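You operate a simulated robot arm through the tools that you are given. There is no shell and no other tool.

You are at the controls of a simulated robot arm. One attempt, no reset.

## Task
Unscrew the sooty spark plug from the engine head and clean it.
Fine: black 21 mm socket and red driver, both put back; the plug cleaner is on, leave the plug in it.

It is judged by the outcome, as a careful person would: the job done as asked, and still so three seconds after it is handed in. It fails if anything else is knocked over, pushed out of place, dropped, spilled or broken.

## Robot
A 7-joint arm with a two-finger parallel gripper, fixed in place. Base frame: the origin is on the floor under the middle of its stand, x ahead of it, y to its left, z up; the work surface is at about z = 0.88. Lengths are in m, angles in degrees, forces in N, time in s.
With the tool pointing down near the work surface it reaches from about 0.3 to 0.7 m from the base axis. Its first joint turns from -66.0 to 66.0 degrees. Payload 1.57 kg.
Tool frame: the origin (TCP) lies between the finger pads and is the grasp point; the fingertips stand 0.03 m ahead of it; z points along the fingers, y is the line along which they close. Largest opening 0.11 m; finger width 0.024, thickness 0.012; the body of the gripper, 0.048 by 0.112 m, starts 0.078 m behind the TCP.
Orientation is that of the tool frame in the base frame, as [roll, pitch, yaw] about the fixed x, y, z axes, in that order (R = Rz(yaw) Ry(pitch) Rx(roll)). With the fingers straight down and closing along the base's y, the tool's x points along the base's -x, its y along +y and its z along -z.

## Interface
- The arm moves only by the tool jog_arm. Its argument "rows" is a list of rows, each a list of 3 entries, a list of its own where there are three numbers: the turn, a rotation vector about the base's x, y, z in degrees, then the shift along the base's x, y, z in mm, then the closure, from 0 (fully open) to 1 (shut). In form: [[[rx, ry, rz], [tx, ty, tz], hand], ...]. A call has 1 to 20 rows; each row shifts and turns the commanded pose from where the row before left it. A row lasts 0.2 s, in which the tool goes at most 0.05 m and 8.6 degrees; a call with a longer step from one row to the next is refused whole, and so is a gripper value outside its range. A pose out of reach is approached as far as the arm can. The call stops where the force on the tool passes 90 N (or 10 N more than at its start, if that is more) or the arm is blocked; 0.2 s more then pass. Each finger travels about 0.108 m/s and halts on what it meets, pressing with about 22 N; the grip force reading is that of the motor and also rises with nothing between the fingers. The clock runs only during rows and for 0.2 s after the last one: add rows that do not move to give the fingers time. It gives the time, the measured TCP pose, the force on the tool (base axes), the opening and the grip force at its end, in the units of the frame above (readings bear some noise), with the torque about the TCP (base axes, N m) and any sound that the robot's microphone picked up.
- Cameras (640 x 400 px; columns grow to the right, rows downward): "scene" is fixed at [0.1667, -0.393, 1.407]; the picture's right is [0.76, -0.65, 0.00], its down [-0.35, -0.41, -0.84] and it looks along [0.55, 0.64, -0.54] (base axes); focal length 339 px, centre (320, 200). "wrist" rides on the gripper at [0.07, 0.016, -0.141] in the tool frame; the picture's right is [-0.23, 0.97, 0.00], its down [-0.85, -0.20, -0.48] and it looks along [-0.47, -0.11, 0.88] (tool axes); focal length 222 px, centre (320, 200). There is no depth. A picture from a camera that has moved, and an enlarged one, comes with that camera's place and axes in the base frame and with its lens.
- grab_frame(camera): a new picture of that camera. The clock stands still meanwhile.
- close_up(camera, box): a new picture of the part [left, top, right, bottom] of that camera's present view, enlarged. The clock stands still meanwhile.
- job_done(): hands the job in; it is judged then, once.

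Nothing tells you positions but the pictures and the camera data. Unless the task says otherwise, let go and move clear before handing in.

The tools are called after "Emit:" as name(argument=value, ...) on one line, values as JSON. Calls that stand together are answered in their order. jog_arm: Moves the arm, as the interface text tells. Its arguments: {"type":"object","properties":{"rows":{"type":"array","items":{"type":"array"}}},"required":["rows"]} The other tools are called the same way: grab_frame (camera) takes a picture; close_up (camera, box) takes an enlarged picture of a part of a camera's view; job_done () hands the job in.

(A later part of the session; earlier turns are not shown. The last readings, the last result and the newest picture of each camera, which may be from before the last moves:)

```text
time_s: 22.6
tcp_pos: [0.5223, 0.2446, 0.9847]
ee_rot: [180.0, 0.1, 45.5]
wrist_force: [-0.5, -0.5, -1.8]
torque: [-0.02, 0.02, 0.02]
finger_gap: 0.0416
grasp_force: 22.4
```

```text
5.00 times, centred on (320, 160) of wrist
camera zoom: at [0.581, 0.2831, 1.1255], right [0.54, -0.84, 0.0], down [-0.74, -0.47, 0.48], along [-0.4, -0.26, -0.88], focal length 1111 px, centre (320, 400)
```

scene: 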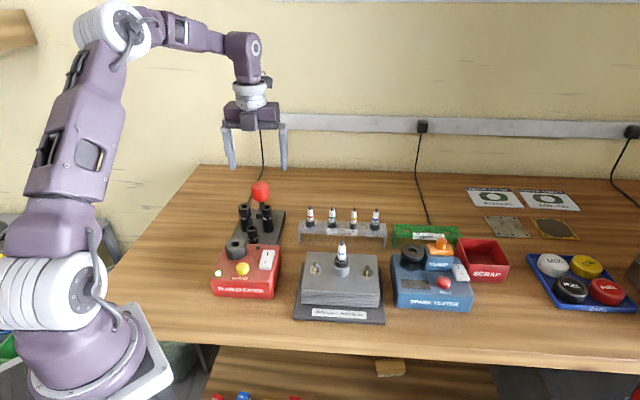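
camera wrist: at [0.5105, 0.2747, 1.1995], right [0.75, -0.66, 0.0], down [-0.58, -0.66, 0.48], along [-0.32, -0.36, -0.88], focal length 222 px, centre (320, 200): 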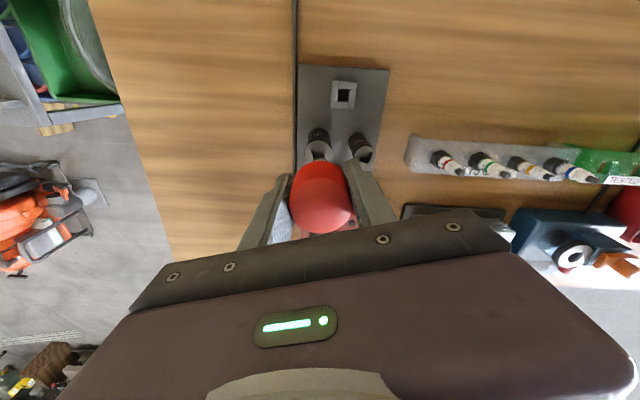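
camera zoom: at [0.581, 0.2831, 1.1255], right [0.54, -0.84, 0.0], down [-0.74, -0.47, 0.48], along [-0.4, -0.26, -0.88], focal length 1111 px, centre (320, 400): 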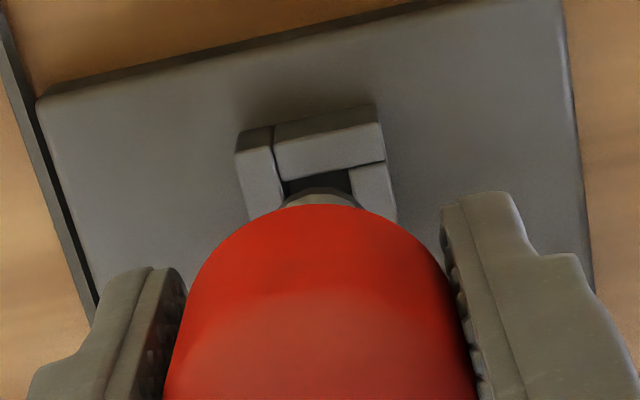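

The camera pose now matches exactly the pose at which I grasped the driver, so alignment is good. I'll descend gently.

Emit:
jog_arm(rows=[[[0, 0, 0], [0, 0, -3], 1], [[0, 0, 0], [0, 0, -3], 1], [[0, 0, 0], [0, 0, 0], 1]])

Emit:
close_up(camera="scene", box=[252, 190, 274, 215])

Emit:
close_up(camera="wrist", box=[280, 120, 360, 200])

```text
time_s: 23.4
tcp_pos: [0.5217, 0.245, 0.9774]
ee_rot: [179.9, -0.1, 45.6]
wrist_force: [0.1, -0.6, -2.2]
torque: [-0.03, 0.02, -0.01]
finger_gap: 0.0416
grasp_force: 22.0
```

```text
16.00 times, centred on (263, 202) of scene
camera zoom: at [0.1667, -0.393, 1.407], right [0.76, -0.65, 0.0], down [-0.35, -0.41, -0.84], along [0.55, 0.64, -0.54], focal length 5424 px, centre (1232, 160)
```

zoom: 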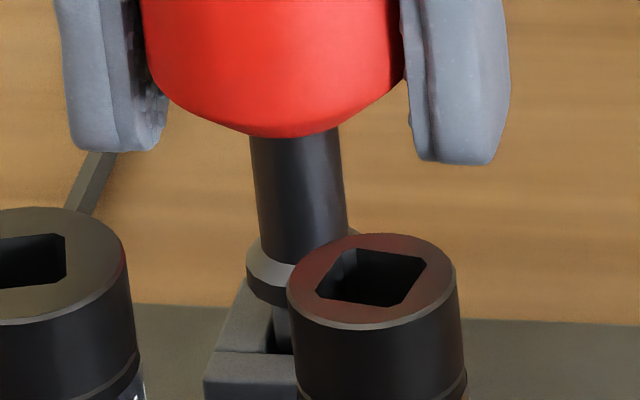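

```text
5.00 times, centred on (320, 160) of wrist
camera zoom: at [0.5818, 0.2833, 1.1183], right [0.54, -0.84, 0.0], down [-0.74, -0.47, 0.48], along [-0.4, -0.26, -0.88], focal length 1111 px, centre (320, 400)
```

zoom: 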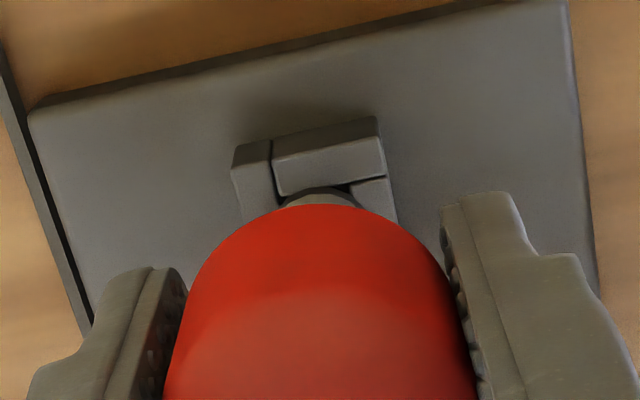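

Just above the hole; I'll nudge slightly and continue down.

Emit:
jog_arm(rows=[[[0, 0, 0], [-0.6, 0.3, -1.5], 1], [[0, 0, 0], [0, 0, -1.5], 1], [[0, 0, 0], [0, 0, 0], 1]])

Emit:
close_up(camera="scene", box=[252, 190, 274, 215])

Emit:
close_up(camera="wrist", box=[280, 120, 360, 200])

```text
time_s: 24.2
tcp_pos: [0.5195, 0.2441, 0.9742]
ee_rot: [180.0, 0.1, 45.6]
wrist_force: [-0.7, 0.3, -0.7]
torque: [0.0, -0.02, -0.01]
finger_gap: 0.0415
grasp_force: 21.8
```

```text
16.00 times, centred on (263, 202) of scene
camera zoom: at [0.1667, -0.393, 1.407], right [0.76, -0.65, 0.0], down [-0.35, -0.41, -0.84], along [0.55, 0.64, -0.54], focal length 5424 px, centre (1232, 160)
```

zoom: 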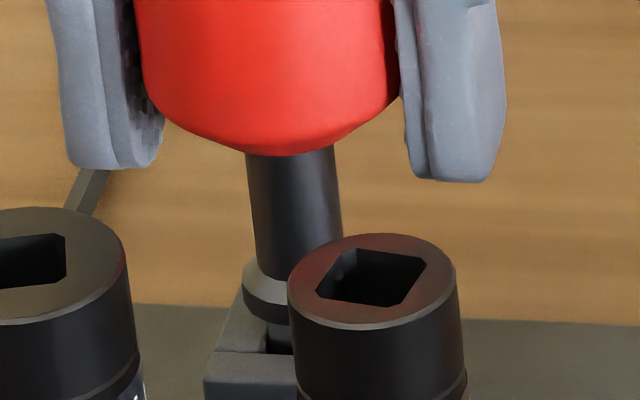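

```text
5.00 times, centred on (320, 160) of wrist
camera zoom: at [0.5807, 0.2834, 1.1155], right [0.54, -0.84, 0.0], down [-0.74, -0.47, 0.48], along [-0.4, -0.26, -0.88], focal length 1111 px, centre (320, 400)
```

zoom: 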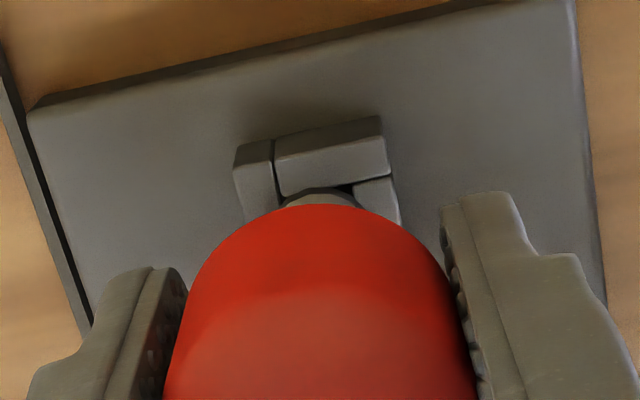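

Tip is at the hole with no contact force and well centred. I'll lower the remaining several mm.

Emit:
jog_arm(rows=[[[0, 0, 0], [0, 0, -1.5], 1], [[0, 0, 0], [0, 0, -1.5], 1], [[0, 0, 0], [0, 0, 0], 1]])

Emit:
close_up(camera="scene", box=[252, 190, 274, 215])

Emit:
close_up(camera="wrist", box=[280, 120, 360, 200])

```text
time_s: 25.0
tcp_pos: [0.5208, 0.2461, 0.971]
ee_rot: [180.0, 0.0, 45.6]
wrist_force: [0.1, 0.0, -2.3]
torque: [0.0, 0.01, 0.0]
finger_gap: 0.0413
grasp_force: 22.4
```

```text
16.00 times, centred on (263, 202) of scene
camera zoom: at [0.1667, -0.393, 1.407], right [0.76, -0.65, 0.0], down [-0.35, -0.41, -0.84], along [0.55, 0.64, -0.54], focal length 5424 px, centre (1232, 160)
```

zoom: 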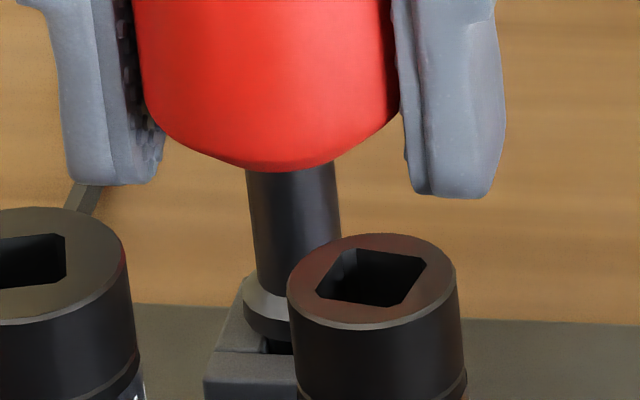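

```text
5.00 times, centred on (320, 160) of wrist
camera zoom: at [0.5807, 0.2839, 1.1122], right [0.54, -0.84, 0.0], down [-0.74, -0.47, 0.48], along [-0.4, -0.26, -0.88], focal length 1111 px, centre (320, 400)
```

zoom: 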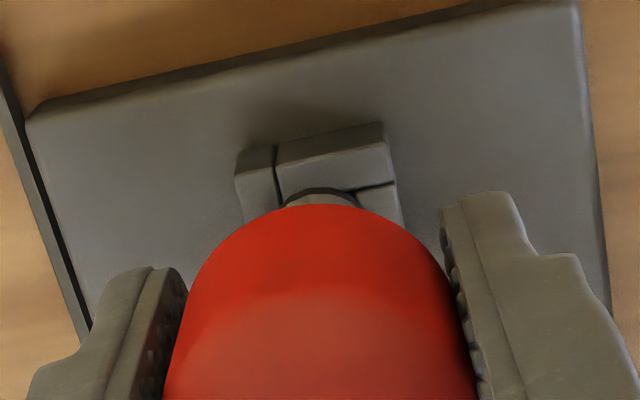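

Emit:
jog_arm(rows=[[[0, 0, 0], [0, 0, -1.5], 1], [[0, 0, 0], [0, 0, -1.5], 1], [[0, 0, 0], [0, 0, 0], 1]])

Emit:
close_up(camera="scene", box=[252, 190, 274, 215])

```text
time_s: 25.8
tcp_pos: [0.5201, 0.2459, 0.9668]
ee_rot: [179.9, 0.1, 45.7]
wrist_force: [0.1, -0.8, -1.2]
torque: [-0.03, -0.03, 0.01]
finger_gap: 0.0416
grasp_force: 22.3
```

```text
16.00 times, centred on (263, 202) of scene
camera zoom: at [0.1667, -0.393, 1.407], right [0.76, -0.65, 0.0], down [-0.35, -0.41, -0.84], along [0.55, 0.64, -0.54], focal length 5424 px, centre (1232, 160)
```

zoom: 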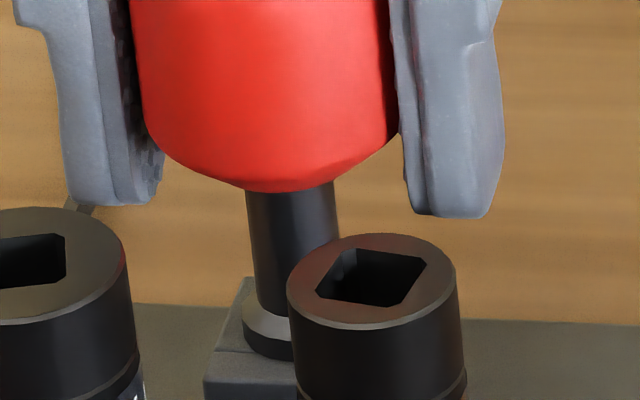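

Emit:
jog_arm(rows=[[[0, 0, 0], [0, 0, -1], 1], [[0, 0, 0], [0, 0, 0], 1]])

Emit:
close_up(camera="scene", box=[252, 190, 274, 215])

```text
time_s: 26.4
tcp_pos: [0.5188, 0.246, 0.9666]
ee_rot: [180.0, 0.0, 45.6]
wrist_force: [0.3, -2.8, 9.8]
torque: [-0.13, 0.07, 0.01]
finger_gap: 0.0413
grasp_force: 22.0
```

```text
16.00 times, centred on (263, 202) of scene
camera zoom: at [0.1665, -0.3931, 1.407], right [0.76, -0.65, 0.0], down [-0.35, -0.41, -0.84], along [0.55, 0.64, -0.54], focal length 5424 px, centre (1232, 160)
```

zoom: 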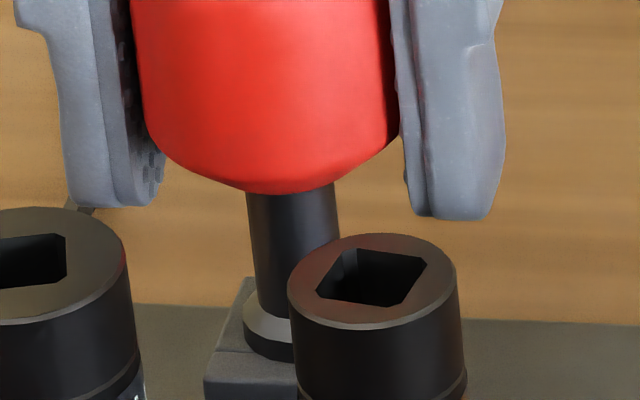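

The driver is seated in its holder. I'll open and lift clear.

Emit:
jog_arm(rows=[[[0, 0, 0], [0, 0, 0.5], 0.5], [[0, 0, 0], [0, 0, 0], 0.3], [[0, 0, 0], [0, 0, 0], 0.25], [[0, 0, 0], [0, 0, 20], 0.25], [[0, 0, 0], [0, 0, 30], 0.25], [[0, 0, 0], [0, 0, 35], 0.25], [[0, 0, 0], [0, 0, 35], 0.25], [[0, 0, 0], [0, 0, 0], 0.25]])

Emit:
close_up(camera="scene", box=[210, 130, 310, 250])

Emit:
grab_frame(camera="wrist")

```text
time_s: 28.2
tcp_pos: [0.5194, 0.2455, 1.0891]
ee_rot: [180.0, -0.1, 45.6]
wrist_force: [0.1, 0.2, 0.6]
torque: [-0.03, 0.02, 0.02]
finger_gap: 0.0824
grasp_force: 0.1
```

```text
3.33 times, centred on (260, 190) of scene
camera zoom: at [0.1667, -0.393, 1.407], right [0.76, -0.65, 0.0], down [-0.35, -0.41, -0.84], along [0.55, 0.64, -0.54], focal length 1130 px, centre (520, 233)
```

zoom: 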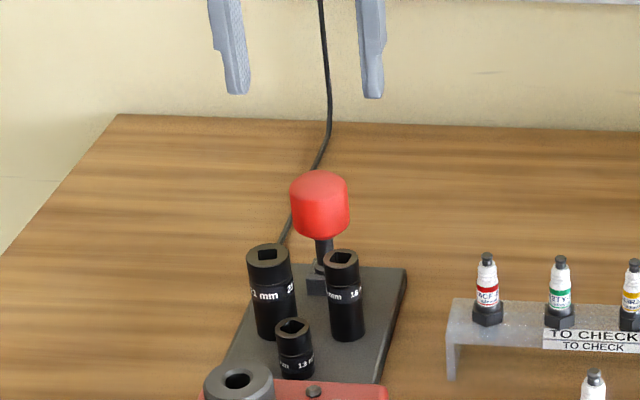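

```text
taken
camera wrist: at [0.58, 0.284, 1.2307], right [0.54, -0.84, 0.0], down [-0.74, -0.47, 0.48], along [-0.4, -0.26, -0.88], focal length 222 px, centre (320, 200)
```

wrist: 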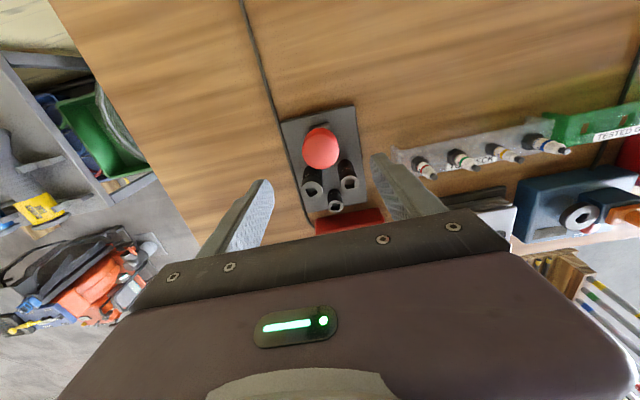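

The driver is safely back in its holder. Next I'll move over the 21 mm socket with the fingers turned so they pass between the 16 mm and 13 mm sockets, with a narrow opening.

Emit:
jog_arm(rows=[[[0, 0, -7.5], [-14.5, -6, 0], 0.45], [[0, 0, -7.5], [-14.5, -6, 0], 0.5], [[0, 0, -7.5], [-14.5, -6, 0], 0.55], [[0, 0, -7.5], [-14.5, -6, 0], 0.55], [[0, 0, 0], [0, 0, 0], 0.55], [[0, 0, 0], [0, 0, -25], 0.55], [[0, 0, 0], [0, 0, -25], 0.55], [[0, 0, 0], [0, 0, 0], 0.55]])

Emit:
grab_frame(camera="wrist")

Emit:
close_up(camera="scene", box=[210, 130, 310, 250])

Emit:
close_up(camera="wrist", box=[256, 120, 384, 230])

```text
time_s: 30.0
tcp_pos: [0.4796, 0.2079, 1.0331]
ee_rot: [-180.0, 0.1, 15.5]
wrist_force: [-0.6, -0.5, 0.6]
torque: [0.07, -0.02, 0.01]
finger_gap: 0.0494
grasp_force: 0.0
out of reach, approached as far as the arm can: row 4
```

```text
taken
camera wrist: at [0.5512, 0.2104, 1.1753], right [0.04, -1.0, 0.0], down [-0.88, -0.04, 0.48], along [-0.48, -0.02, -0.88], focal length 222 px, centre (320, 200)
```

wrist: 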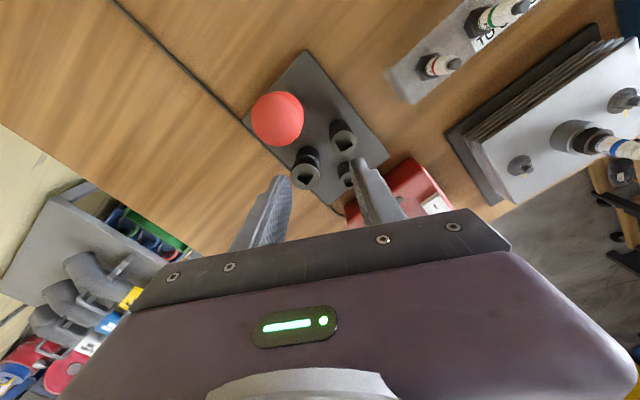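

```text
3.33 times, centred on (260, 190) of scene
camera zoom: at [0.1667, -0.393, 1.407], right [0.76, -0.65, 0.0], down [-0.35, -0.41, -0.84], along [0.55, 0.64, -0.54], focal length 1130 px, centre (520, 233)
```

zoom: 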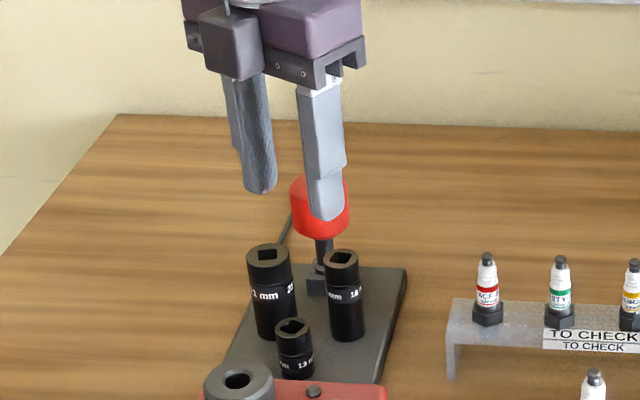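

```text
3.64 times, centred on (320, 175) of wrist
camera zoom: at [0.5512, 0.2104, 1.1753], right [0.04, -1.0, 0.0], down [-0.88, -0.04, 0.48], along [-0.48, -0.02, -0.88], focal length 808 px, centre (320, 291)
```

zoom: 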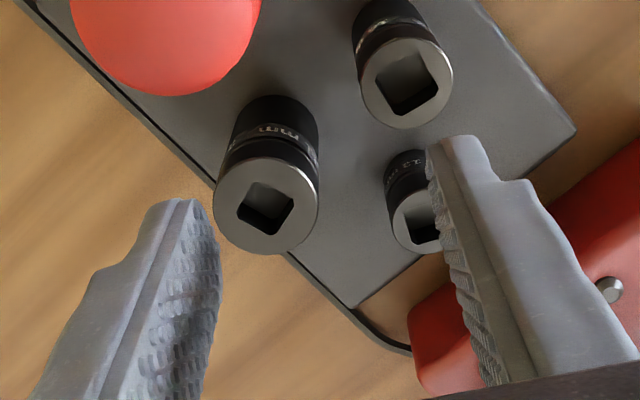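

The wrist reached a joint limit at that yaw, so I'll use the mirrored orientation instead (turn +180°), which is the natural mid-range. I'll lift a bit first and rotate while returning over the 21 mm socket.

Emit:
jog_arm(rows=[[[0, 0, 0], [0, 0, 25], 0.55], [[0, 0, 8.2], [-1.5, 1, 5], 0.55], [[0, 0, 8.2], [-1.5, 1, 0], 0.55], [[0, 0, 8.2], [-1.5, 1, 0], 0.55], [[0, 0, 8.2], [-1.5, 1, 0], 0.55], [[0, 0, 8.2], [-1.5, 1, 0], 0.55], [[0, 0, 8.2], [-1.5, 1, 0], 0.55], [[0, 0, 8.2], [-1.5, 1, 0], 0.55], [[0, 0, 8.2], [-1.5, 1, 0], 0.55], [[0, 0, 8.2], [-1.5, 1, 0], 0.55], [[0, 0, 8.2], [-1.5, 1, 0], 0.55], [[0, 0, 8.2], [-1.5, 1, 0], 0.55], [[0, 0, 8.2], [-1, 1, 0], 0.55], [[0, 0, 8.2], [-1, 1, 0], 0.55], [[0, 0, 8.2], [0, 0, 0], 0.55], [[0, 0, 8.2], [0, 0, 0], 0.55], [[0, 0, 8.2], [0, 0, 0], 0.55], [[0, 0, 8.2], [0, 0, 0], 0.55], [[0, 0, 8.2], [0, 0, 0], 0.55], [[0, 0, 0], [0, 0, 0], 0.55]])

Emit:
jog_arm(rows=[[[0, 0, 8.2], [0, 0, 0], 0.55], [[0, 0, 8.2], [0, 0, 0], 0.55], [[0, 0, 8.2], [0, 0, 0], 0.55], [[0, 0, 8.2], [0, 0, 0], 0.55], [[0, 0, 0], [0, 0, 0], 0.55]])

Emit:
grab_frame(camera="wrist")

Emit:
close_up(camera="wrist", box=[256, 120, 384, 230])

```text
time_s: 34.2
tcp_pos: [0.4624, 0.224, 1.0636]
ee_rot: [180.0, 0.0, 163.3]
wrist_force: [0.2, 0.1, 0.0]
torque: [0.0, -0.02, -0.01]
finger_gap: 0.0495
grasp_force: 0.2
```

```text
time_s: 35.4
tcp_pos: [0.4625, 0.22, 1.0639]
ee_rot: [-180.0, 0.0, -163.9]
wrist_force: [-0.3, -0.1, 0.7]
torque: [0.02, 0.02, -0.02]
finger_gap: 0.0495
grasp_force: 0.0
```

```text
taken
camera wrist: at [0.3898, 0.2188, 1.2051], right [-0.05, 1.0, 0.0], down [0.88, 0.05, 0.48], along [0.48, 0.02, -0.88], focal length 222 px, centre (320, 200)
```

wrist: 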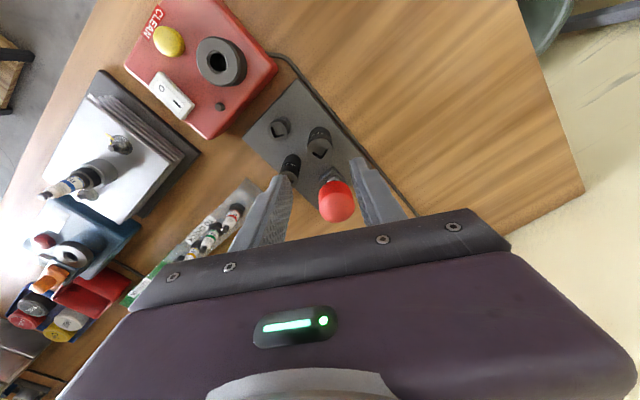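

```text
3.64 times, centred on (320, 175) of wrist
camera zoom: at [0.3898, 0.2188, 1.2051], right [-0.05, 1.0, 0.0], down [0.88, 0.05, 0.48], along [0.48, 0.02, -0.88], focal length 808 px, centre (320, 291)
```

zoom: 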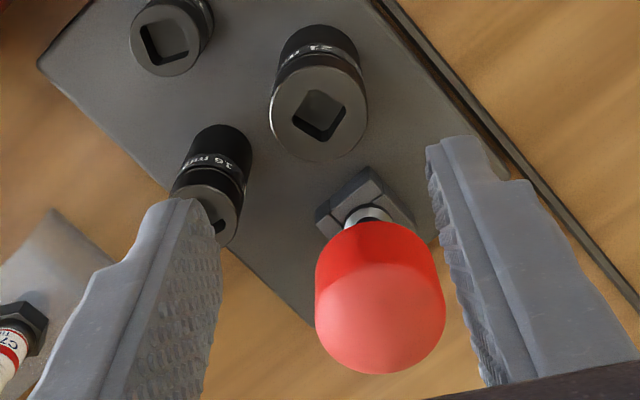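

The socket is directly under the TCP. I'll turn 6° more away from the 16 mm socket, narrow the opening to about 42 mm, and descend in stages.

Emit:
jog_arm(rows=[[[0, 0, -6], [0, 0, 0], 0.62], [[0, 0, 0], [0, 0, -20], 0.62], [[0, 0, 0], [0, 0, -20], 0.62], [[0, 0, 0], [0, 0, -15], 0.62], [[0, 0, 0], [0, 0, 0], 0.62], [[0, 0, 0], [0, 0, 0], 0.62]])

Emit:
close_up(camera="wrist", box=[256, 120, 384, 230])

Emit:
close_up(camera="scene", box=[225, 160, 285, 245])

```text
time_s: 36.8
tcp_pos: [0.462, 0.2223, 1.0085]
ee_rot: [-180.0, -0.1, -170.0]
wrist_force: [-0.3, -0.1, 0.5]
torque: [0.01, 0.03, 0.02]
finger_gap: 0.0417
grasp_force: 0.1
```

```text
3.64 times, centred on (320, 175) of wrist
camera zoom: at [0.39, 0.2261, 1.15], right [0.06, 1.0, 0.0], down [0.88, -0.05, 0.48], along [0.48, -0.03, -0.88], focal length 808 px, centre (320, 291)
```

zoom: 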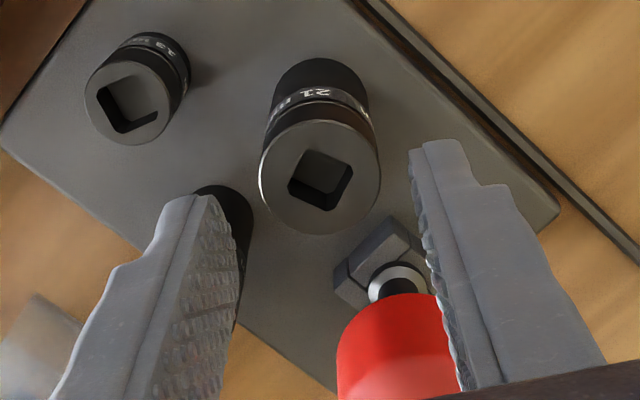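

```text
4.71 times, centred on (255, 202) of scene
camera zoom: at [0.1667, -0.393, 1.407], right [0.76, -0.65, 0.0], down [-0.35, -0.41, -0.84], along [0.55, 0.64, -0.54], focal length 1595 px, centre (626, 188)
```

zoom: 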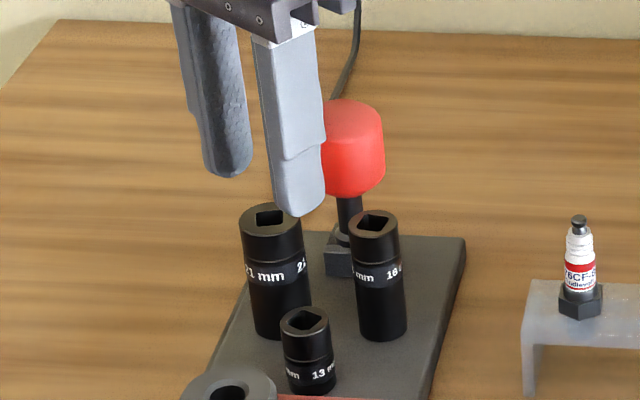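

Well centred with clear gaps. I'll descend the remaining ~43 mm.

Emit:
jog_arm(rows=[[[0, 0, 0], [0, 0, -15], 0.62], [[0, 0, 0], [0, 0, -14], 0.62], [[0, 0, 0], [0, 0, 0], 0.62]])

Emit:
close_up(camera="wrist", box=[256, 120, 384, 230])

Emit:
close_up(camera="scene", box=[225, 160, 285, 245])

```text
time_s: 37.6
tcp_pos: [0.4627, 0.2225, 0.9801]
ee_rot: [179.9, 0.0, -170.0]
wrist_force: [-0.1, -0.3, 0.2]
torque: [0.0, 0.02, -0.01]
finger_gap: 0.0418
grasp_force: 0.0
```

```text
3.64 times, centred on (320, 175) of wrist
camera zoom: at [0.3901, 0.2265, 1.1218], right [0.06, 1.0, 0.0], down [0.88, -0.05, 0.48], along [0.48, -0.03, -0.88], focal length 808 px, centre (320, 291)
```

zoom: 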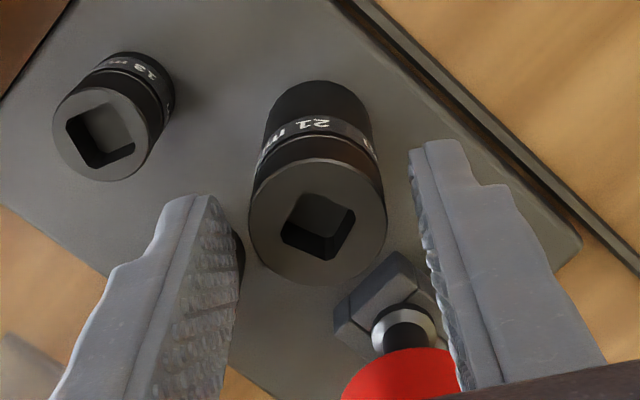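

```text
4.71 times, centred on (255, 202) of scene
camera zoom: at [0.1667, -0.393, 1.407], right [0.76, -0.65, 0.0], down [-0.35, -0.41, -0.84], along [0.55, 0.64, -0.54], focal length 1595 px, centre (626, 188)
```

zoom: 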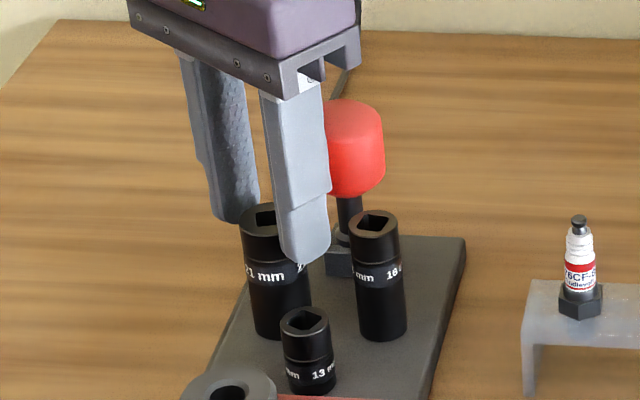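

Emit:
jog_arm(rows=[[[0, 0, 0], [0, 0, -7], 0.62], [[0, 0, 0], [0, 0, -7], 0.62], [[0, 0, 0], [0, 0, 0], 0.62], [[0, 0, 0], [0, 0, 0], 0.75], [[0, 0, 0], [0, 0, 0], 1], [[0, 0, 0], [0, 0, 0], 1]])

Emit:
close_up(camera="wrist", box=[256, 120, 384, 230])

Emit:
close_up(camera="scene", box=[225, 160, 285, 245])

```text
time_s: 39.0
tcp_pos: [0.4615, 0.2218, 0.9671]
ee_rot: [-180.0, -0.1, -170.0]
wrist_force: [0.3, -0.1, -0.2]
torque: [0.01, 0.02, -0.01]
finger_gap: 0.0302
grasp_force: 22.0
```

```text
3.64 times, centred on (320, 175) of wrist
camera zoom: at [0.3899, 0.2255, 1.1084], right [0.06, 1.0, 0.0], down [0.88, -0.05, 0.48], along [0.48, -0.03, -0.88], focal length 808 px, centre (320, 291)
```

zoom: 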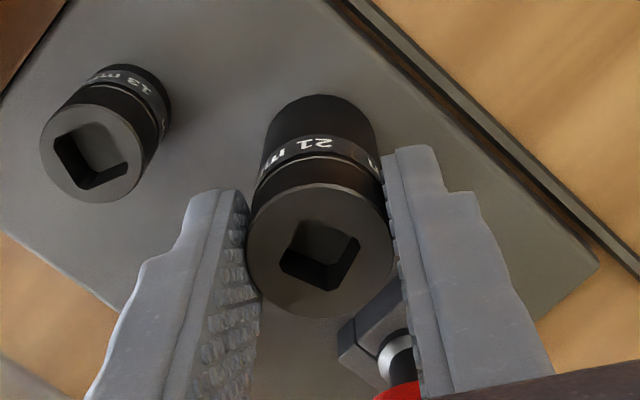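

```text
4.71 times, centred on (255, 202) of scene
camera zoom: at [0.1667, -0.393, 1.407], right [0.76, -0.65, 0.0], down [-0.35, -0.41, -0.84], along [0.55, 0.64, -0.54], focal length 1595 px, centre (626, 188)
```

zoom: 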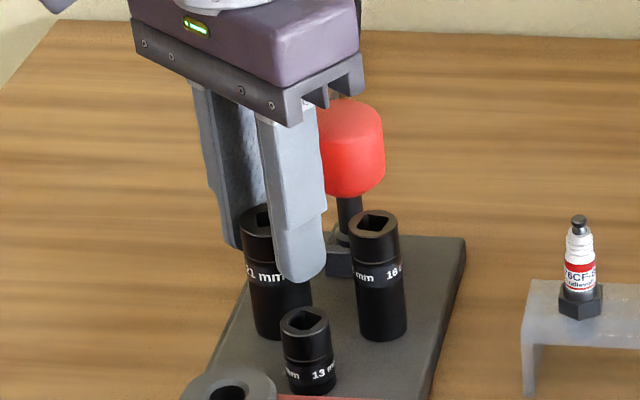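

Socket gripped (30.2 mm). I'll lift straight up, slowly at first.

Emit:
jog_arm(rows=[[[0, 0, 0], [0, 0, 5], 1], [[0, 0, 0], [0, 0, 10], 1], [[0, 0, 0], [0, 0, 20], 1], [[0, 0, 0], [0, 0, 25], 1], [[0, 0, 0], [0, 0, 30], 1], [[0, 0, 0], [0, 0, 30], 1], [[0, 0, 0], [0, 0, 0], 1]])

Emit:
close_up(camera="scene", box=[200, 100, 300, 250])

Emit:
grab_frame(camera="wrist")

```text
time_s: 40.6
tcp_pos: [0.4607, 0.2217, 1.0859]
ee_rot: [180.0, 0.0, -170.0]
wrist_force: [0.6, -0.6, -1.8]
torque: [0.0, 0.03, 0.01]
finger_gap: 0.0299
grasp_force: 22.2
```

```text
2.67 times, centred on (250, 175) of scene
camera zoom: at [0.1667, -0.393, 1.407], right [0.76, -0.65, 0.0], down [-0.35, -0.41, -0.84], along [0.55, 0.64, -0.54], focal length 904 px, centre (507, 267)
```

zoom: 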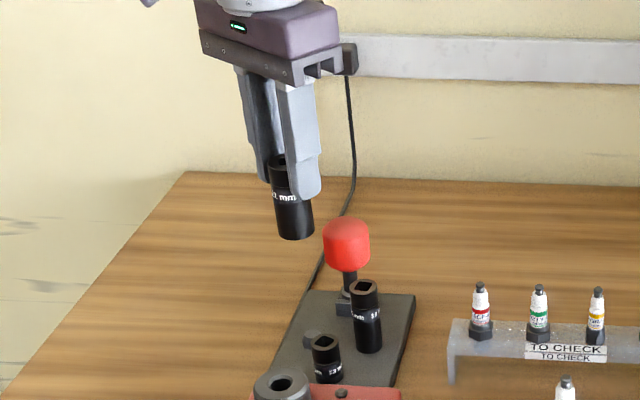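

```text
taken
camera wrist: at [0.3893, 0.2254, 1.2279], right [0.06, 1.0, 0.0], down [0.88, -0.05, 0.48], along [0.48, -0.03, -0.88], focal length 222 px, centre (320, 200)
```

wrist: 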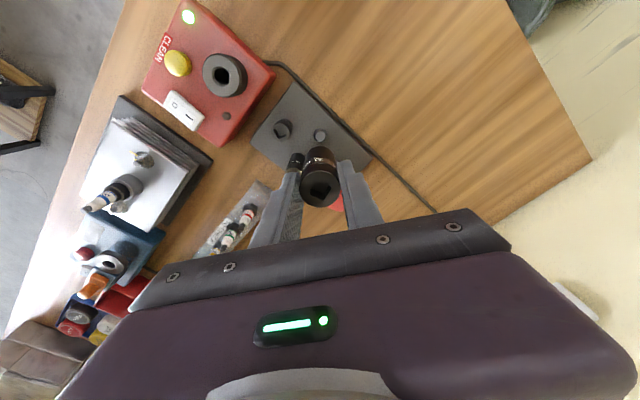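

The socket is lifted off its short peg. I'll go higher and move toward the engine head, stopping short so the wrist camera can see the plug past the fingers.

Emit:
jog_arm(rows=[[[0, 0, 0], [0, 0, 25], 1], [[0, 0, 0], [0, -20, 20], 1], [[0, 0, 0], [0, -35, 0], 1], [[0, 0, 0], [0, -35, 0], 1], [[0, 0, 0], [0, -35, 0], 1], [[0, 0, 0], [0, -35, 0], 1], [[0, 0, 0], [0, 0, 0], 1], [[0, 0, 0], [0, 0, 0], 1]])

Emit:
grab_frame(camera="wrist")

Emit:
close_up(camera="wrist", box=[140, 90, 290, 230])

Emit:
grab_frame(camera="scene")

```text
time_s: 42.4
tcp_pos: [0.4606, 0.0613, 1.1297]
ee_rot: [180.0, 0.0, -170.0]
wrist_force: [0.2, 0.2, -1.0]
torque: [-0.02, 0.01, -0.02]
finger_gap: 0.0298
grasp_force: 21.8
```

```text
taken
camera wrist: at [0.3893, 0.0654, 1.2715], right [0.06, 1.0, 0.0], down [0.88, -0.05, 0.48], along [0.48, -0.03, -0.88], focal length 222 px, centre (320, 200)
```

wrist: 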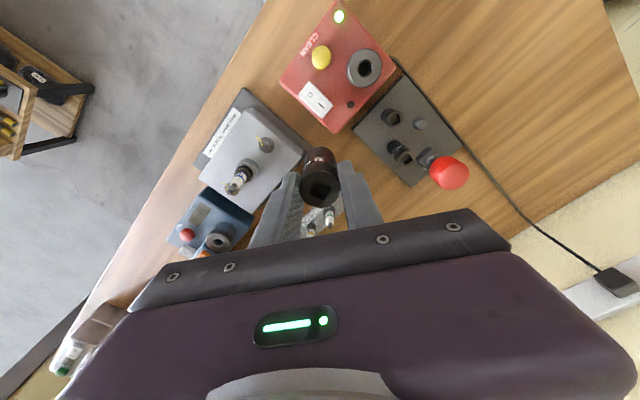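

```text
2.86 times, centred on (215, 160) of wrist
camera zoom: at [0.3893, 0.0654, 1.2715], right [0.06, 1.0, 0.0], down [0.88, -0.05, 0.48], along [0.48, -0.03, -0.88], focal length 635 px, centre (620, 314)
```

zoom: 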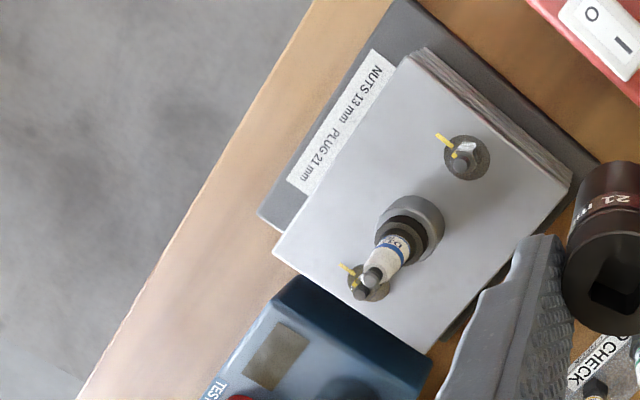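

```text
taken
```

scene: 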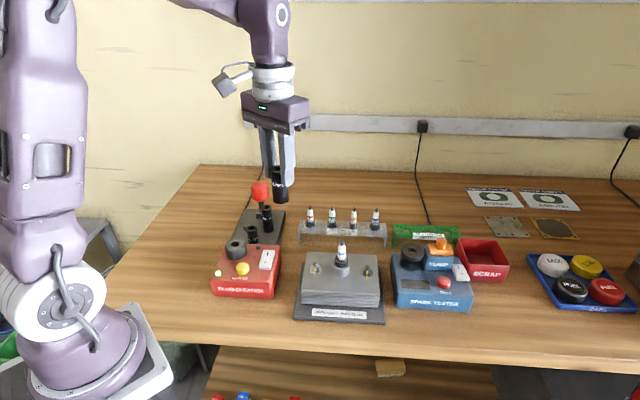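

The plug axis measures about (0.509, -0.056) with its terminal top at z about 1.008. I'll zoom in to see the hex and boss and its orientation.

Emit:
close_up(camera="wrist", box=[215, 145, 255, 190])

Emit:
close_up(camera="scene", box=[328, 236, 356, 282])

Emit:
close_up(camera="scene", box=[255, 120, 305, 210])

```text
8.89 times, centred on (235, 168) of wrist
camera zoom: at [0.3893, 0.0654, 1.2715], right [0.06, 1.0, 0.0], down [0.88, -0.05, 0.48], along [0.48, -0.03, -0.88], focal length 1974 px, centre (1076, 489)
```

zoom: 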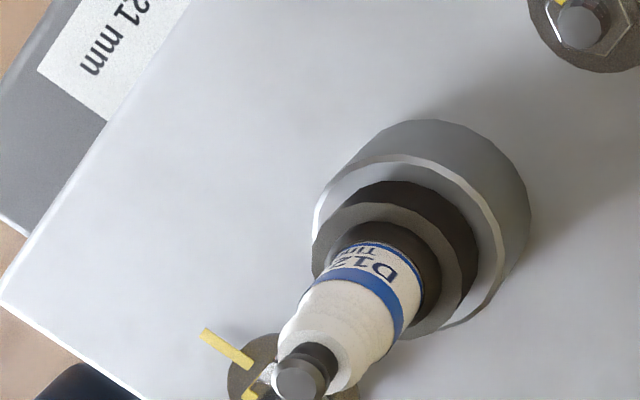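

```text
8.70 times, centred on (342, 259) of scene
camera zoom: at [0.1667, -0.393, 1.407], right [0.76, -0.65, 0.0], down [-0.35, -0.41, -0.84], along [0.55, 0.64, -0.54], focal length 2948 px, centre (129, -313)
```

zoom: 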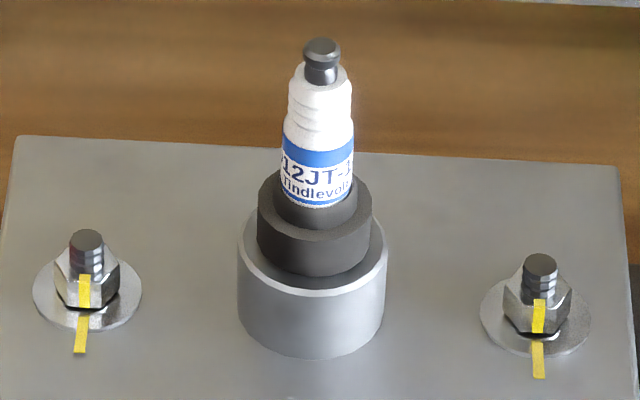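

```text
4.44 times, centred on (280, 165) of scene
camera zoom: at [0.1667, -0.393, 1.407], right [0.76, -0.65, 0.0], down [-0.35, -0.41, -0.84], along [0.55, 0.64, -0.54], focal length 1507 px, centre (498, 356)
```

zoom: 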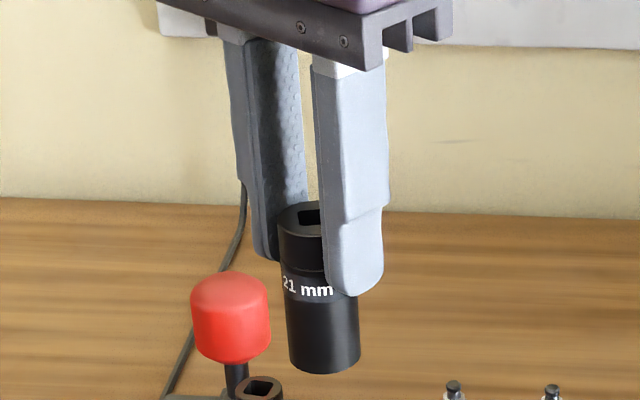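

Emit:
close_up(camera="wrist", box=[230, 155, 250, 175])

Emit:
close_up(camera="scene", box=[334, 252, 350, 272])

```text
16.00 times, centred on (240, 165) of wrist
camera zoom: at [0.3893, 0.0654, 1.2715], right [0.06, 1.0, 0.0], down [0.88, -0.05, 0.48], along [0.48, -0.03, -0.88], focal length 3554 px, centre (1600, 760)
```

zoom: 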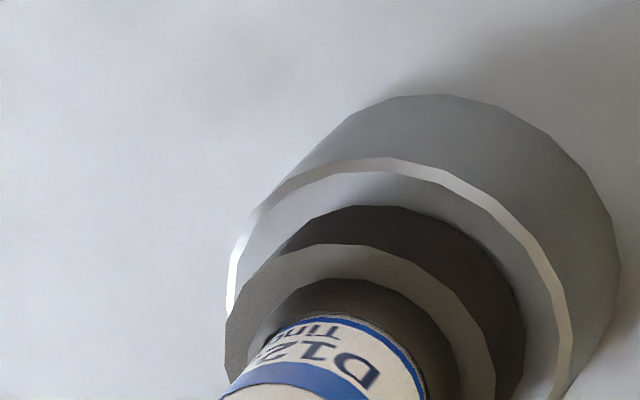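

```text
16.00 times, centred on (342, 262) of scene
camera zoom: at [0.1667, -0.393, 1.407], right [0.76, -0.65, 0.0], down [-0.35, -0.41, -0.84], along [0.55, 0.64, -0.54], focal length 5424 px, centre (-32, -792)
```

zoom: 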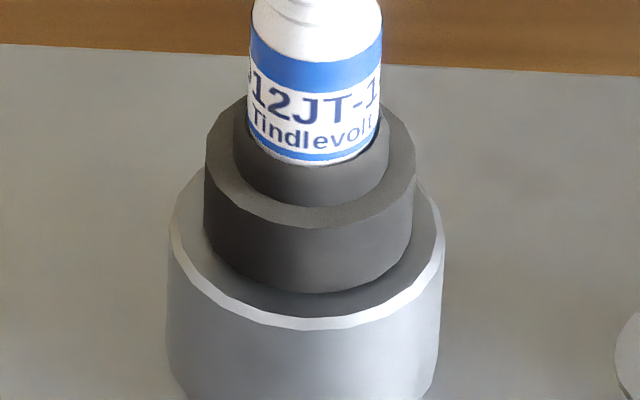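

Emit:
close_up(camera="scene", box=[300, 200, 340, 235])

Emit:
close_up(camera="wrist", box=[225, 145, 265, 185])

```text
11.43 times, centred on (320, 218) of scene
camera zoom: at [0.1667, -0.393, 1.407], right [0.76, -0.65, 0.0], down [-0.35, -0.41, -0.84], along [0.55, 0.64, -0.54], focal length 3874 px, centre (320, 0)
```

zoom: 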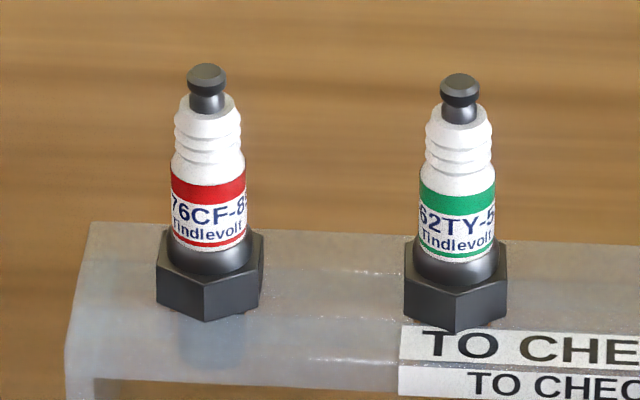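

```text
10.00 times, centred on (245, 165) of wrist
camera zoom: at [0.3893, 0.0654, 1.2715], right [0.06, 1.0, 0.0], down [0.88, -0.05, 0.48], along [0.48, -0.03, -0.88], focal length 2221 px, centre (1070, 550)
```

zoom: 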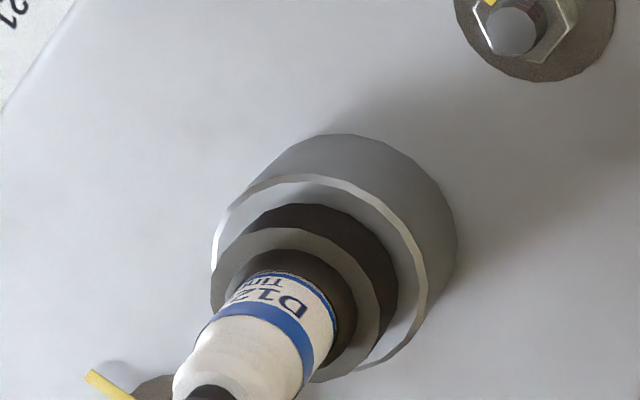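

The plug's collar is at about (0.510, -0.057), top of boss z about 0.950. I'll move the socket over it at safe height and check the scene view.

Emit:
jog_arm(rows=[[[0, 0, 0], [12.3, -29.5, 0], 1], [[0, 0, 0], [12.3, -29.5, 0], 1], [[0, 0, 0], [12.4, -29.5, 0], 1], [[0, 0, 0], [12.4, -29.8, 0], 1], [[0, 0, 0], [0, 0, 0], 1], [[0, 0, 0], [0, 0, 0], 1]])

Emit:
close_up(camera="scene", box=[310, 170, 380, 285])

Emit:
grab_frame(camera="wrist")

```text
time_s: 43.8
tcp_pos: [0.5129, -0.056, 1.1308]
ee_rot: [180.0, 0.0, -170.0]
wrist_force: [-0.5, 0.3, -1.6]
torque: [-0.03, -0.01, -0.02]
finger_gap: 0.0301
grasp_force: 22.1
```

```text
3.48 times, centred on (345, 228) of scene
camera zoom: at [0.1667, -0.393, 1.407], right [0.76, -0.65, 0.0], down [-0.35, -0.41, -0.84], along [0.55, 0.64, -0.54], focal length 1179 px, centre (233, 104)
```

zoom: 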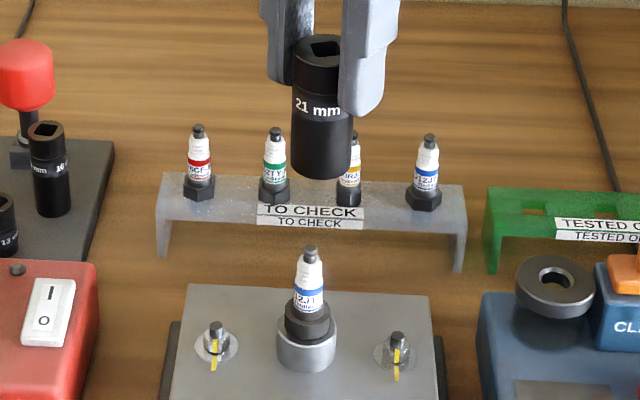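

```text
taken
camera wrist: at [0.4417, -0.0529, 1.2727], right [0.05, 1.0, 0.0], down [0.88, -0.05, 0.48], along [0.48, -0.03, -0.88], focal length 222 px, centre (320, 200)
```

wrist: 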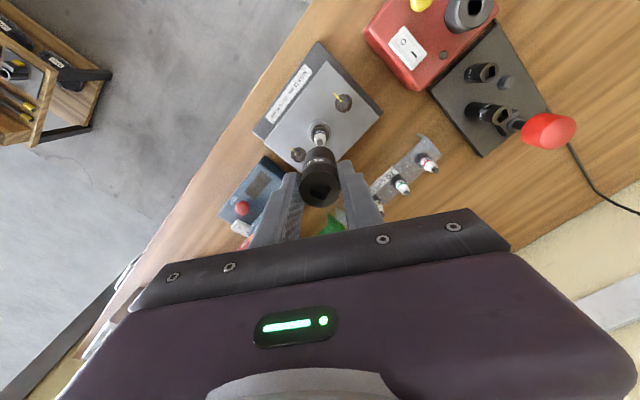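

The plug is visible just past the socket in the wrist view. I'll zoom in to align laterally.

Emit:
close_up(camera="wrist", box=[285, 105, 355, 215])

Emit:
close_up(camera="scene", box=[325, 205, 365, 275])

```text
3.64 times, centred on (320, 160) of wrist
camera zoom: at [0.4417, -0.0529, 1.2727], right [0.05, 1.0, 0.0], down [0.88, -0.05, 0.48], along [0.48, -0.03, -0.88], focal length 808 px, centre (320, 346)
```

zoom: 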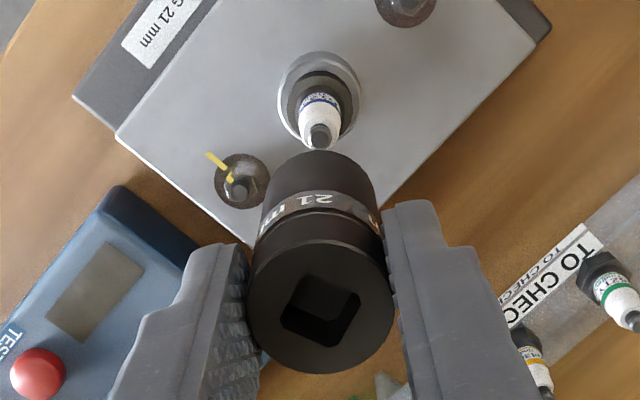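

```text
5.71 times, centred on (345, 240) of scene
camera zoom: at [0.1667, -0.393, 1.407], right [0.76, -0.65, 0.0], down [-0.35, -0.41, -0.84], along [0.55, 0.64, -0.54], focal length 1937 px, centre (177, -29)
```

zoom: 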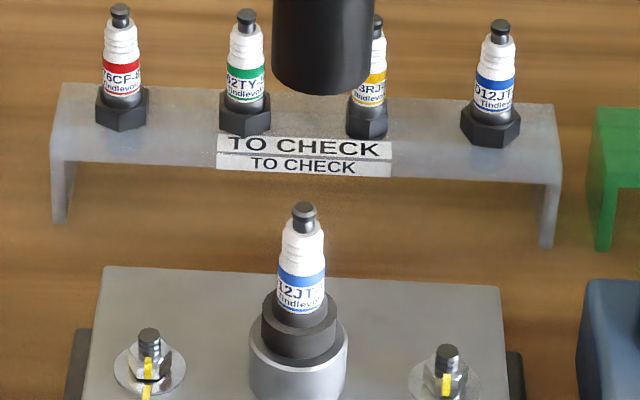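

The plug is centred laterally and about 4 mm closer in x. I'll shift and descend to just above the terminal, then re-check.

Emit:
jog_arm(rows=[[[0, 0, 0], [-3.8, -0.3, -10], 1], [[0, 0, 0], [0, 0, -15], 1], [[0, 0, 0], [0, 0, -15], 1], [[0, 0, 0], [0, 0, 0], 1], [[0, 0, 0], [0, 0, 0], 1]])

Emit:
close_up(camera="wrist", box=[285, 105, 355, 215])

Emit:
close_up(camera="scene", box=[325, 205, 365, 275])

```text
time_s: 45.0
tcp_pos: [0.5081, -0.0568, 1.0896]
ee_rot: [-180.0, -0.1, -170.0]
wrist_force: [0.4, 0.3, -1.6]
torque: [0.02, -0.01, -0.03]
finger_gap: 0.0298
grasp_force: 22.0
```

```text
3.64 times, centred on (320, 160) of wrist
camera zoom: at [0.4366, -0.053, 1.2325], right [0.06, 1.0, 0.0], down [0.88, -0.05, 0.48], along [0.48, -0.03, -0.88], focal length 808 px, centre (320, 346)
```

zoom: 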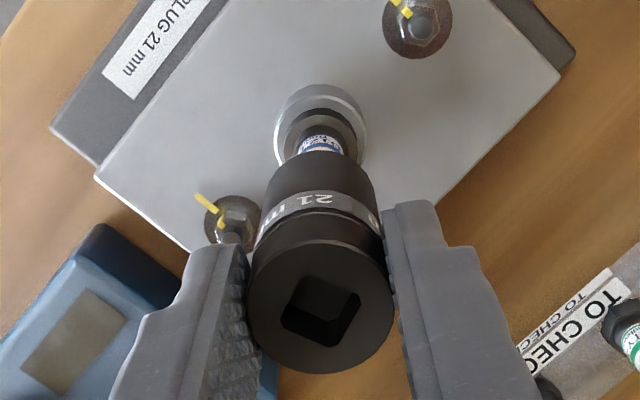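

```text
5.71 times, centred on (345, 240) of scene
camera zoom: at [0.1667, -0.393, 1.407], right [0.76, -0.65, 0.0], down [-0.35, -0.41, -0.84], along [0.55, 0.64, -0.54], focal length 1937 px, centre (177, -29)
```

zoom: 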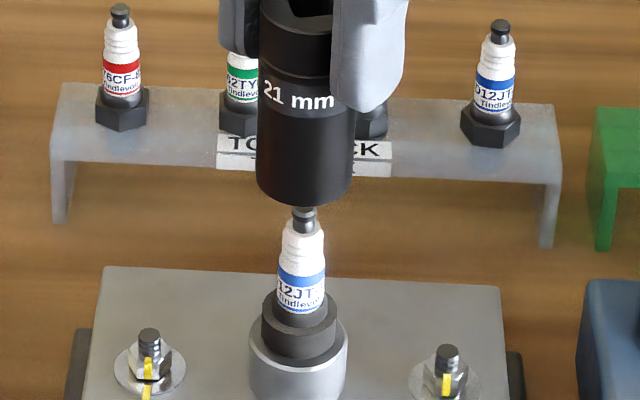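

Aligned within about a millimetre. I'll lower the socket over the insulator, stopping before the collar.

Emit:
jog_arm(rows=[[[0, 0, 0], [0, 0, -8], 1], [[0, 0, 0], [0, 0, -8], 1], [[0, 0, 0], [0, 0, -8], 1], [[0, 0, 0], [0, 0, -8], 1], [[0, 0, 0], [0, 0, 0], 1], [[0, 0, 0], [0, 0, 0], 1]])

Emit:
close_up(camera="wrist", box=[285, 105, 355, 215])

Emit:
close_up(camera="scene", box=[325, 225, 361, 285])

```text
time_s: 46.4
tcp_pos: [0.5072, -0.0549, 1.0581]
ee_rot: [-180.0, 0.0, -170.0]
wrist_force: [0.2, 0.0, -1.9]
torque: [-0.01, 0.01, 0.04]
finger_gap: 0.03
grasp_force: 22.1
```

```text
3.64 times, centred on (320, 160) of wrist
camera zoom: at [0.436, -0.0512, 1.2002], right [0.06, 1.0, 0.0], down [0.88, -0.05, 0.48], along [0.48, -0.03, -0.88], focal length 808 px, centre (320, 346)
```

zoom: 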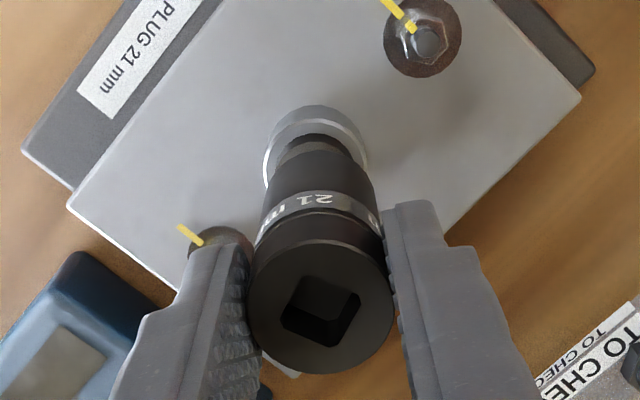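

```text
6.67 times, centred on (343, 255) of scene
camera zoom: at [0.1667, -0.393, 1.407], right [0.76, -0.65, 0.0], down [-0.35, -0.41, -0.84], along [0.55, 0.64, -0.54], focal length 2260 px, centre (167, -167)
```

zoom: 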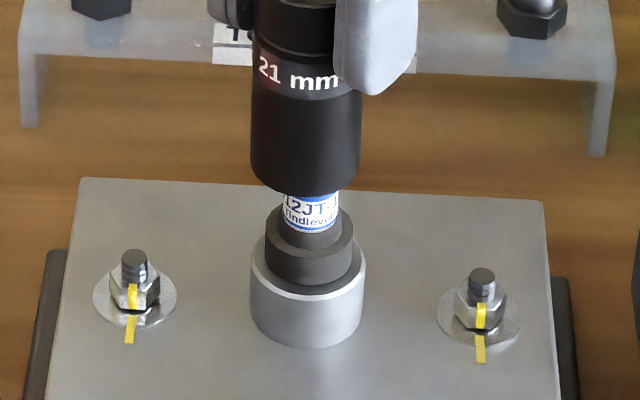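

The arm drifted ~2 mm; I'll correct by (+1.2, -1.6) mm and lower a little.

Emit:
jog_arm(rows=[[[0, 0, 0], [1.2, -1.6, -2], 1], [[0, 0, 0], [0, 0, -3], 1], [[0, 0, 0], [0, 0, 0], 1], [[0, 0, 0], [0, 0, 0], 1]])

Emit:
close_up(camera="wrist", box=[285, 105, 355, 215])

Emit:
close_up(camera="scene", box=[330, 240, 356, 280])

```text
time_s: 47.4
tcp_pos: [0.5093, -0.0588, 1.0536]
ee_rot: [180.0, 0.1, -170.0]
wrist_force: [1.2, -0.7, -2.1]
torque: [0.01, -0.02, 0.0]
finger_gap: 0.0301
grasp_force: 21.7
```

```text
3.64 times, centred on (320, 160) of wrist
camera zoom: at [0.4373, -0.0536, 1.1953], right [0.06, 1.0, 0.0], down [0.88, -0.05, 0.48], along [0.48, -0.03, -0.88], focal length 808 px, centre (320, 346)
```

zoom: 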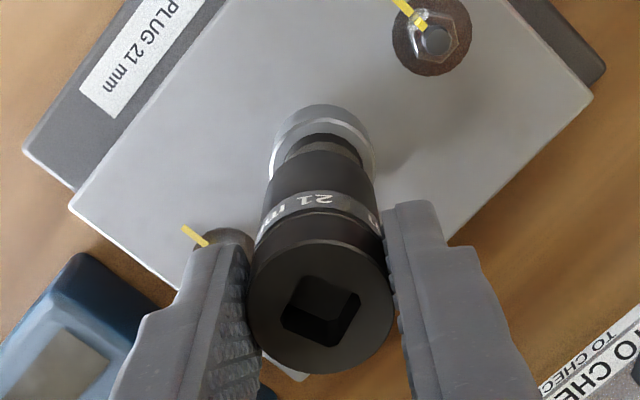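

```text
10.00 times, centred on (343, 260) of scene
camera zoom: at [0.1667, -0.393, 1.407], right [0.76, -0.65, 0.0], down [-0.35, -0.41, -0.84], along [0.55, 0.64, -0.54], focal length 3390 px, centre (90, -400)
```

zoom: 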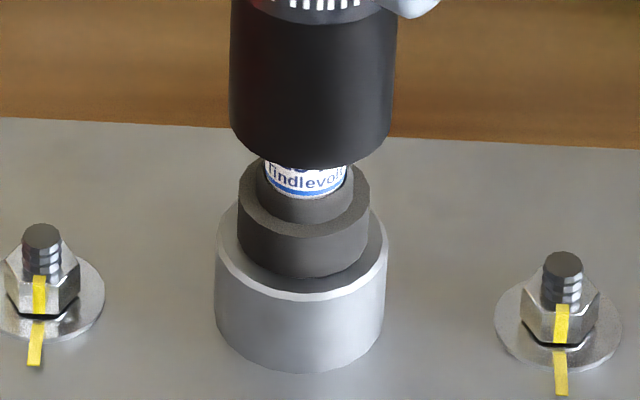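

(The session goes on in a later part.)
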